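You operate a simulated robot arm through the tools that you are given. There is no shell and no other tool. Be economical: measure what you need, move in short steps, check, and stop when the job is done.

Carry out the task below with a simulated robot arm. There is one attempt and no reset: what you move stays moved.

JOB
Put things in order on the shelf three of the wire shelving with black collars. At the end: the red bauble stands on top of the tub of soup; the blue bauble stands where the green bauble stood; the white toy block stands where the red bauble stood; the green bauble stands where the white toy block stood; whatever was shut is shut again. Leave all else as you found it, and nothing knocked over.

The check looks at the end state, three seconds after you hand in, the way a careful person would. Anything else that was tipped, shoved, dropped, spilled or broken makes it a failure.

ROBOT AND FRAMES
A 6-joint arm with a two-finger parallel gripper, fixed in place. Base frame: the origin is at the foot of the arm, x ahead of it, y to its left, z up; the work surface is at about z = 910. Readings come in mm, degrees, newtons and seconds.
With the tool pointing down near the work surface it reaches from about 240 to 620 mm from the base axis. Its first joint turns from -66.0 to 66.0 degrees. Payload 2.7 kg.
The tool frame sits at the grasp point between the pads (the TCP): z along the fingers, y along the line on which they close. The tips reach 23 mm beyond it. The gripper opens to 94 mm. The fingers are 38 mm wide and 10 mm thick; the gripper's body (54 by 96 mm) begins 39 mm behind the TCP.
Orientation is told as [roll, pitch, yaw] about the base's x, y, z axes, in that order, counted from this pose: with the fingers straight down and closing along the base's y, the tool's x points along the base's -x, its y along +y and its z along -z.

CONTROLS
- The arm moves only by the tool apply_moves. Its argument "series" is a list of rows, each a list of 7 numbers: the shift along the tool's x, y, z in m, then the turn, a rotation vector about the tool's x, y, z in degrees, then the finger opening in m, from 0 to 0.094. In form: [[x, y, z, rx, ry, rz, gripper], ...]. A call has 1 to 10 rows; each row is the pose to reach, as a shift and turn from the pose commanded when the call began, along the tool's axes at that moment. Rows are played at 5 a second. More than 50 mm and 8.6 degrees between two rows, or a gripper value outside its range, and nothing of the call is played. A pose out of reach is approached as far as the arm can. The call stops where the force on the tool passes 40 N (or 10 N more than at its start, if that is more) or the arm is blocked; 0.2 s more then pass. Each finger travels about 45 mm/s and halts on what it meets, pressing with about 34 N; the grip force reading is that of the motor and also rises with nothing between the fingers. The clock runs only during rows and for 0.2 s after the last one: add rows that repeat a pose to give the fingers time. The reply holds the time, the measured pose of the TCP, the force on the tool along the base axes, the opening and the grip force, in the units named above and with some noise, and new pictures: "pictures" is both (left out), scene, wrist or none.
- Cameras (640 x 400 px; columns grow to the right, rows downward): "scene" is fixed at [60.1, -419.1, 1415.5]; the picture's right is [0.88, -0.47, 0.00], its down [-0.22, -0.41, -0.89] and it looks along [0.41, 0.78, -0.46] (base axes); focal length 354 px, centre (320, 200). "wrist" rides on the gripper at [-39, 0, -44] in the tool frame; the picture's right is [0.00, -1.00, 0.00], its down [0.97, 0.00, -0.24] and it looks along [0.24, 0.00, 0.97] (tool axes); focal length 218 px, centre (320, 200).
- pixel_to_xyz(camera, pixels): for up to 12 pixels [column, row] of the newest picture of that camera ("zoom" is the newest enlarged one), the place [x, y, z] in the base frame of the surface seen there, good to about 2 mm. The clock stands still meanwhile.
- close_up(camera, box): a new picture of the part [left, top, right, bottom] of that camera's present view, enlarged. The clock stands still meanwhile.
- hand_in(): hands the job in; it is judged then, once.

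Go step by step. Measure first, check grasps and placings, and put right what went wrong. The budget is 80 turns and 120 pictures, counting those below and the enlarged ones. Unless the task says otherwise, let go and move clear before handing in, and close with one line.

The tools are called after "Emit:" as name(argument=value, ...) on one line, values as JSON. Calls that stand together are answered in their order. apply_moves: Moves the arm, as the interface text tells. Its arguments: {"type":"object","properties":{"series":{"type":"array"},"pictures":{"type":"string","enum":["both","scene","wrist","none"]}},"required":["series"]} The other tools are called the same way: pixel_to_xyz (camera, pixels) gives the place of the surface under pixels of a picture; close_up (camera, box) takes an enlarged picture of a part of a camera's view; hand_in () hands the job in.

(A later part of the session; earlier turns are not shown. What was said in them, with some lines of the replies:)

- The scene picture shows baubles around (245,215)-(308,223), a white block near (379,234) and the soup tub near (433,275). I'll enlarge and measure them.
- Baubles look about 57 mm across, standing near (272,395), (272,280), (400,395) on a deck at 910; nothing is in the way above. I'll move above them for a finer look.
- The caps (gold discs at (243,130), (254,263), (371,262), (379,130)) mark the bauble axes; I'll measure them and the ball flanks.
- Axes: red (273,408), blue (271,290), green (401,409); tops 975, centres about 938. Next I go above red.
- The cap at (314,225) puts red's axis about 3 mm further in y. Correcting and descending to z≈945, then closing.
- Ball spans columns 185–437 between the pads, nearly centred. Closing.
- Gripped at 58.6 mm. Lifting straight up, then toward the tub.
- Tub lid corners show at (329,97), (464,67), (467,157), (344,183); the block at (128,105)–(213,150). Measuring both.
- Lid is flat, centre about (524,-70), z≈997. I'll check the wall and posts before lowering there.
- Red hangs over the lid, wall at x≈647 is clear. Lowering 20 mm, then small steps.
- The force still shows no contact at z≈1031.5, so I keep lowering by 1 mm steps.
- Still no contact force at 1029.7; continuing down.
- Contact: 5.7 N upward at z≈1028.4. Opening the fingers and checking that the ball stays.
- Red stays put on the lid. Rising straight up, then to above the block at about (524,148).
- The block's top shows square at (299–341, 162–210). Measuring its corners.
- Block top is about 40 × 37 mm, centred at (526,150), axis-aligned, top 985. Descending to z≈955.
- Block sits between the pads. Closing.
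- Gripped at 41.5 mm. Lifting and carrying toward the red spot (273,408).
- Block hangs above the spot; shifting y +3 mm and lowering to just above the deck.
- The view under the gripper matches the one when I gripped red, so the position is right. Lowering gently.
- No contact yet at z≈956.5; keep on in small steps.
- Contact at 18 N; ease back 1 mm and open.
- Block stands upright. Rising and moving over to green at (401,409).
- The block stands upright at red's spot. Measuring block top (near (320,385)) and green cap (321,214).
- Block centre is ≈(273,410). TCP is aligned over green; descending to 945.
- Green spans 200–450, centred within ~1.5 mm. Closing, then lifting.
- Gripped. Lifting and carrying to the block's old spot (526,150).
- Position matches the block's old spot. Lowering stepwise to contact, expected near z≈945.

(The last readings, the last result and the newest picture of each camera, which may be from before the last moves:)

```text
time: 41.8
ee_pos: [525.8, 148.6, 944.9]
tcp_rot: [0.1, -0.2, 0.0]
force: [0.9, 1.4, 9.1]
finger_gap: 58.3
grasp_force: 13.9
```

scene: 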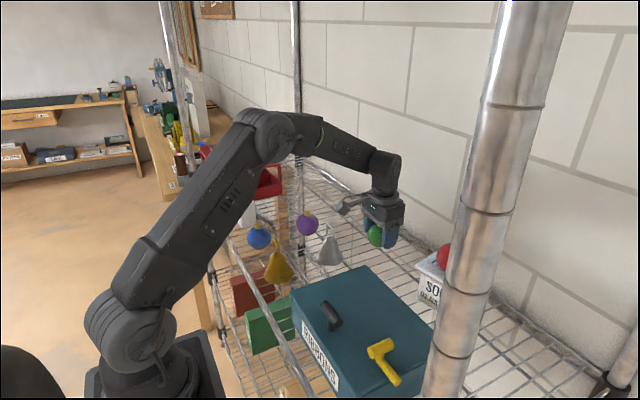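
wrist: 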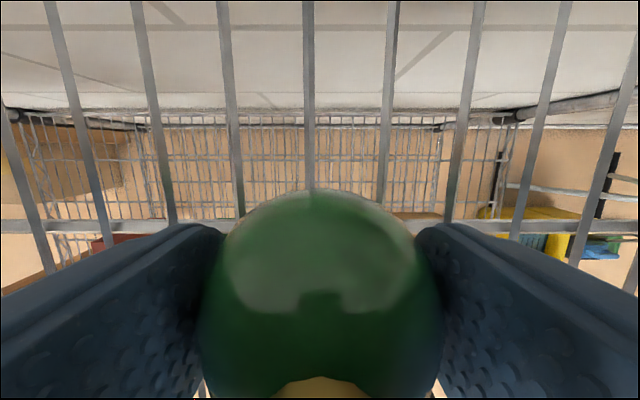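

Contact at ≈945, same height as when I picked it, 9 N. Releasing slowly.

Emit:
apply_moves(series=[[0, 0, -0.0005, 0, 0, 0, 0.06], [0, 0, -0.0005, 0, 0, 0, 0.064], [0, 0, -0.0005, 0, 0, 0, 0.068], [0, 0, -0.0005, 0, 0, 0, 0.08], [0, 0, -0.0005, 0, 0, 0, 0.094], [0, 0, -0.0005, 0, 0, 0, 0.094]], pictures="wrist")

```text
time: 43.2
ee_pos: [524.3, 148.0, 945.9]
tcp_rot: [0.0, 0.0, 0.0]
force: [1.2, -0.4, -0.5]
finger_gap: 94.0
grasp_force: 0.1
```

wrist: 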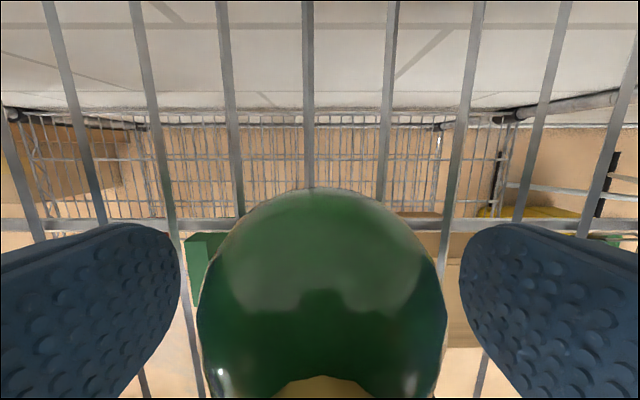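

Green stays. Rising and going over blue at (271,290).

Emit:
apply_moves(series=[[0, 0, -0.03, 0, 0, 0, 0.094], [0, 0, -0.07, 0, 0, 0, 0.094], [0, 0, -0.11, 0, 0, 0, 0.094], [0.035, 0.02, -0.11, 0, 0, 0, 0.094], [0.077, 0.042, -0.11, 0, 0, 0, 0.094], [0.119, 0.066, -0.11, 0, 0, 0, 0.094], [0.16, 0.09, -0.11, 0, 0, 0, 0.094], [0.2, 0.112, -0.11, 0, 0, 0, 0.094], [0.24, 0.134, -0.11, 0, 0, 0, 0.094], [0.254, 0.142, -0.11, 0, 0, 0, 0.094]], pictures="none")

Emit:
apply_moves(series=[[0, 0, 0.01, 0, 0, 0, 0.094], [0, 0, 0.01, 0, 0, 0, 0.094]])

```text
time: 45.4
ee_pos: [269.4, 290.8, 1054.6]
tcp_rot: [-0.1, 0.0, 0.1]
force: [-0.1, 0.4, 0.3]
finger_gap: 93.9
grasp_force: 0.1
```

```text
time: 46.0
ee_pos: [270.1, 290.6, 1045.0]
tcp_rot: [0.0, 0.0, 0.0]
force: [0.8, 0.6, 0.2]
finger_gap: 93.8
grasp_force: 0.0
```

scene: 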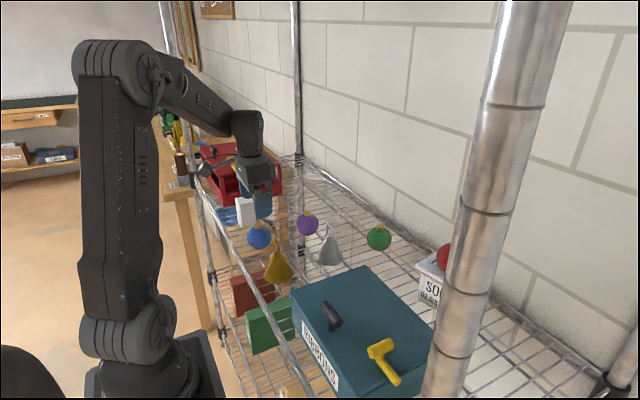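
wrist: 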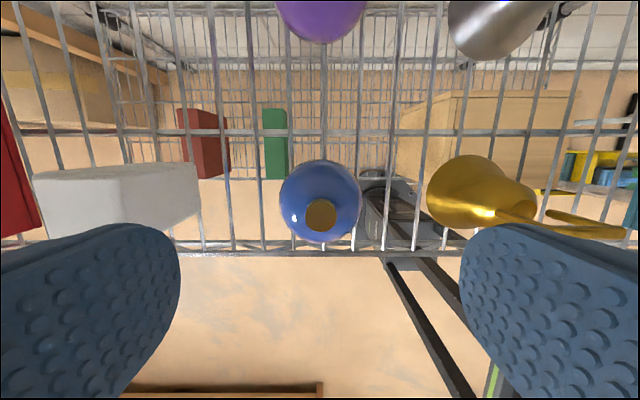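

Cap at (321,215) is aligned; quick check of its x, also green on its spot.

Emit:
pixel_to_xyz(camera="wrist", pixels=[[321, 215], [300, 200], [342, 200], [430, 190]])

Emit:
pixel_to_xyz(camera="scene", pixels=[[379, 227], [379, 239], [259, 223]])

```text
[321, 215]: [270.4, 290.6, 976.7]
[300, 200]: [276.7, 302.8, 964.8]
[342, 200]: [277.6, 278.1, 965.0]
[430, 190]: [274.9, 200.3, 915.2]
```

```text
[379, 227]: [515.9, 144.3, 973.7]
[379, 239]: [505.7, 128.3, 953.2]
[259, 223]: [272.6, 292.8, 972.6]
```

Blue axis at (271,290.5). Descending and closing.

Emit:
apply_moves(series=[[0, 0, 0.04, 0, 0, 0, 0.094], [0, 0, 0.075, 0, 0, 0, 0.094], [0, 0, 0.1, 0, 0, 0, 0.094], [0, 0, 0.1, 0, 0, 0, 0.094], [0, 0, 0.1, 0, 0, 0, 0.07], [0, 0, 0.1, 0, 0, 0, 0.055], [0, 0, 0.1, 0, 0, 0, 0.045], [0, 0, 0.1, 0, 0, 0, 0.045], [0, 0, 0.1, 0, 0, 0, 0.045]], pictures="wrist")

```text
time: 48.0
ee_pos: [270.4, 291.1, 943.2]
tcp_rot: [0.1, 0.0, 0.0]
force: [-0.8, -0.4, 0.7]
finger_gap: 58.8
grasp_force: 14.5
```

wrist: 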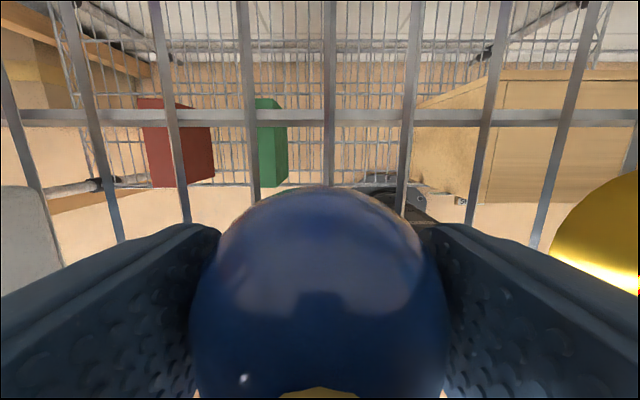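

Gripped at 58.8. Lifting and carrying to green's old spot (401,409), then down to about 12 mm above.

Emit:
apply_moves(series=[[0, 0, -0.02, 0, 0, 0, 0.045], [0, 0, -0.06, 0, 0, 0, 0.045], [0, 0, -0.1, 0, 0, 0, 0.045], [0, 0, -0.13, 0, 0, 0, 0.045], [-0.03, -0.0, -0.13, 0, 0, 0, 0.045], [-0.06, 0.03, -0.13, 0, 0, 0, 0.045], [-0.09, 0.06, -0.13, 0, 0, 0, 0.045], [-0.11, 0.09, -0.13, 0, 0, 0, 0.045], [-0.1305, 0.118, -0.13, 0, 0, 0, 0.045], [-0.1305, 0.118, -0.13, 0, 0, 0, 0.045]], pictures="none")

Emit:
apply_moves(series=[[0, 0, 0.04, 0, 0, 0, 0.045], [0, 0, 0.08, 0, 0, 0, 0.045], [0, 0, 0.11, 0, 0, 0, 0.045], [0, 0, 0.12, 0, 0, 0, 0.045], [0, 0, 0.12, 0, 0, 0, 0.045]])

```text
time: 50.2
ee_pos: [400.0, 410.4, 1074.9]
tcp_rot: [-0.1, 0.0, 0.1]
force: [0.8, -0.2, -0.1]
finger_gap: 58.7
grasp_force: 13.6
```

```text
time: 51.4
ee_pos: [399.4, 409.1, 955.7]
tcp_rot: [0.1, 0.0, 0.0]
force: [-0.1, 0.0, -0.3]
finger_gap: 58.6
grasp_force: 14.7
```

scene: 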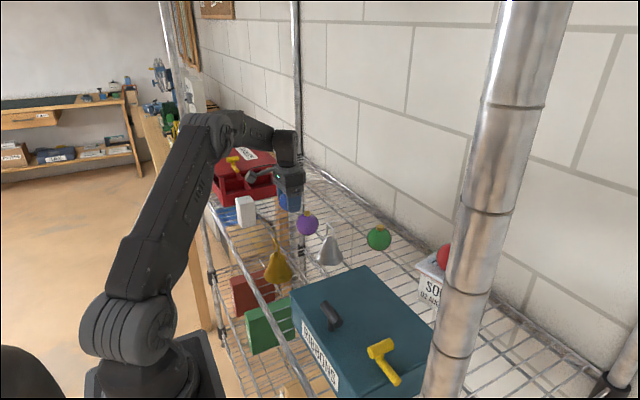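
wrist: 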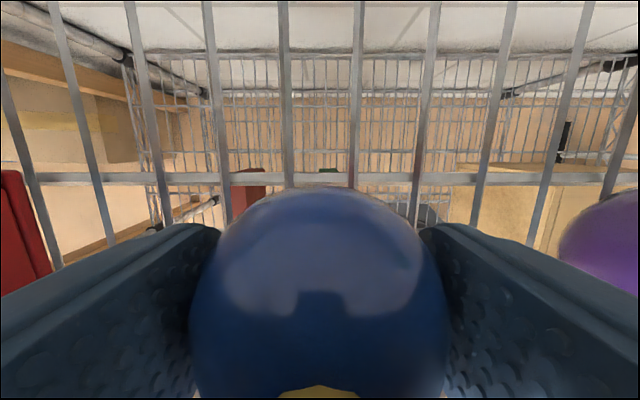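

Position fits green's old spot. Lowering to contact near 944.

Emit:
apply_moves(series=[[-0.001, 0, 0.004, 0, 0, 0, 0.045], [-0.001, 0, 0.008, 0, 0, 0, 0.045], [-0.001, 0, 0.009, 0, 0, 0, 0.045], [-0.001, 0, 0.009, 0, 0, 0, 0.045]], pictures="none")

Emit:
apply_moves(series=[[0, 0, 0.001, 0, 0, 0, 0.045], [0, 0, 0.001, 0, 0, 0, 0.045]], pictures="none")

Emit:
apply_moves(series=[[0, 0, 0.0007, 0, 0, 0, 0.045], [0, 0, 0.0007, 0, 0, 0, 0.045]], pictures="none")

```text
time: 52.4
ee_pos: [400.9, 408.9, 946.0]
tcp_rot: [0.0, 0.0, 0.0]
force: [-0.1, 0.5, -0.5]
finger_gap: 58.8
grasp_force: 14.1
```

```text
time: 53.0
ee_pos: [401.8, 408.4, 943.9]
tcp_rot: [0.0, 0.0, -0.1]
force: [-0.1, -0.1, -0.2]
finger_gap: 58.5
grasp_force: 13.8
```

```text
time: 53.6
ee_pos: [401.7, 407.8, 944.1]
tcp_rot: [0.0, 0.0, 0.1]
force: [-0.6, 0.0, 0.0]
finger_gap: 58.6
grasp_force: 14.0
```

Emit:
apply_moves(series=[[0, 0, 0.0007, 0, 0, 0, 0.045], [0, 0, 0.0007, 0, 0, 0, 0.045]], pictures="none")

Emit:
apply_moves(series=[[0, 0, 0.0007, 0, 0, 0, 0.045], [0, 0, 0.0007, 0, 0, 0, 0.045]], pictures="none")

```text
time: 54.2
ee_pos: [400.4, 408.4, 943.6]
tcp_rot: [0.0, 0.0, 0.0]
force: [0.6, -0.8, -0.5]
finger_gap: 58.8
grasp_force: 14.3
```

```text
time: 54.8
ee_pos: [403.1, 409.0, 943.6]
tcp_rot: [0.0, -0.1, 0.0]
force: [-1.9, -0.4, 5.2]
finger_gap: 58.4
grasp_force: 14.2
```

Contact, 5 N. Releasing slowly, then checking.

Emit:
apply_moves(series=[[0, 0, 0, 0, 0, 0, 0.06], [0, 0, 0, 0, 0, 0, 0.064], [0, 0, 0, 0, 0, 0, 0.068], [0, 0, 0, 0, 0, 0, 0.08], [0, 0, 0, 0, 0, 0, 0.094], [0, 0, 0, 0, 0, 0, 0.094]], pictures="wrist")

```text
time: 56.2
ee_pos: [403.4, 409.4, 943.1]
tcp_rot: [0.0, 0.0, 0.0]
force: [-1.0, -0.8, -0.1]
finger_gap: 94.1
grasp_force: 0.1
```

wrist: 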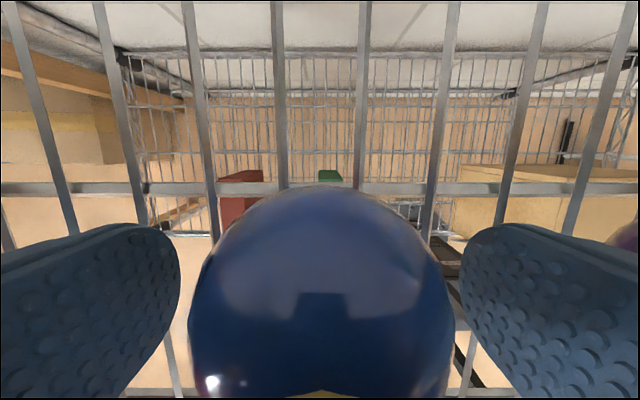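

Blue stands still between the open pads. Rising straight up and moving back to about the start pose.

Emit:
apply_moves(series=[[0, 0, -0.03, 0, 0, 0, 0.094], [0, 0, -0.07, 0, 0, 0, 0.094], [0, 0, -0.11, 0, 0, 0, 0.094], [0, 0, -0.15, 0, 0, 0, 0.094], [0, 0, -0.19, 0, 0, 0, 0.094], [0.02, -0.035, -0.21, 0, 0, 0, 0.094], [0.04, -0.07, -0.23, 0, 0, 0, 0.094], [0.06, -0.105, -0.25, 0, 0, 0, 0.094], [0.08, -0.14, -0.27, 0, 0, 0, 0.094], [0.1, -0.175, -0.29, 0, 0, 0, 0.094]], pictures="none")

Emit:
apply_moves(series=[[0.01, -0.03, -0.03, 0, 0, 0, 0.094], [0.01, -0.06, -0.04, 0, 0, 0, 0.094], [0.01, -0.06, -0.04, 0, 0, 0, 0.094]])

Emit:
close_up(camera="scene", box=[180, 130, 480, 320])

Emit:
close_up(camera="wrist", box=[0, 0, 640, 220])

```text
time: 58.4
ee_pos: [302.0, 231.4, 1233.6]
tcp_rot: [-0.1, 0.0, 0.1]
force: [0.1, -0.1, -1.0]
finger_gap: 94.1
grasp_force: 0.0
```

```text
time: 59.2
ee_pos: [292.3, 172.7, 1274.6]
tcp_rot: [0.0, 0.0, 0.0]
force: [0.2, -0.3, -0.7]
finger_gap: 94.1
grasp_force: 0.0
```

scene: 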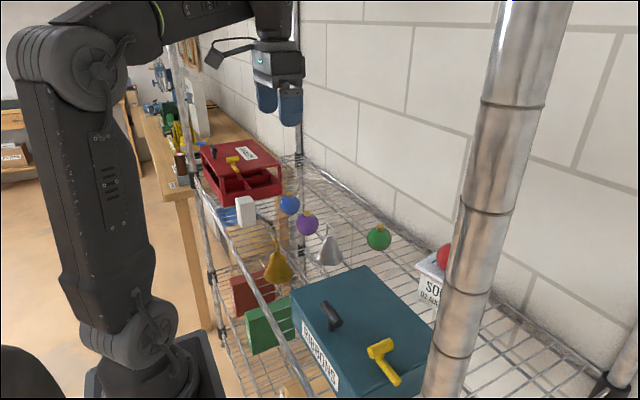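
wrist: 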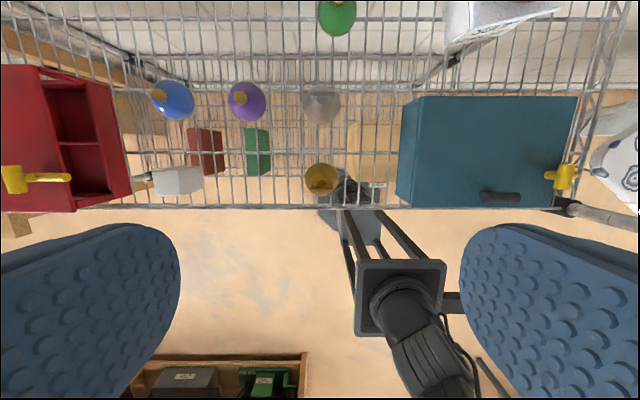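

```text
2.11 times, centred on (330, 225) of scene
```

zoom: 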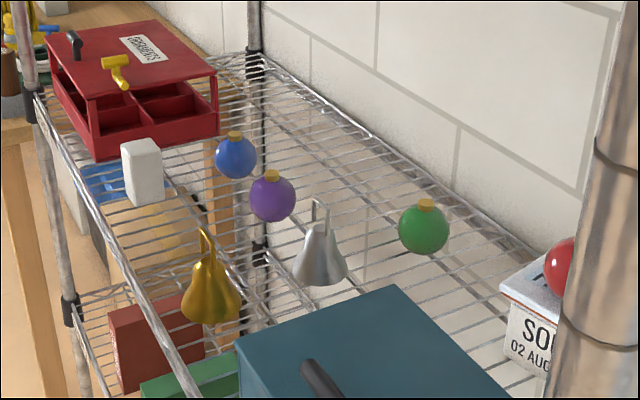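

```text
1.00 times, centred on (320, 110) of wrist
```

zoom: 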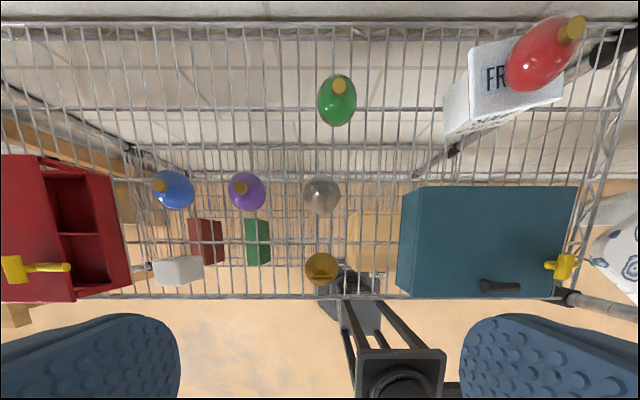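

All four stand upright: red on the lid (540,55), green (337,100), blue (172,190), block (180,270) in the last view. One final position check.

Emit:
pixel_to_xyz(camera="zoom", pixels=[[571, 29], [339, 86], [159, 185], [243, 187], [178, 260], [160, 262]])

```text
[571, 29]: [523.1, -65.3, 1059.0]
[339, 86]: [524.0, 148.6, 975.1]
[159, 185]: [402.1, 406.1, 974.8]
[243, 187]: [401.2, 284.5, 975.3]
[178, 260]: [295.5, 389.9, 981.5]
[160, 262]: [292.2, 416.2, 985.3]
```

The measured places match the targets within a few mm and nothing else has moved; handing in.

Emit:
hand_in()

```text
The job is handed in.
```

The job is handed in: red bauble on the tub of soup, white block on red's old spot, green on the block's old spot, and blue on green's old spot. Nothing was opened, and the last pictures showed everything upright and the other things in place.
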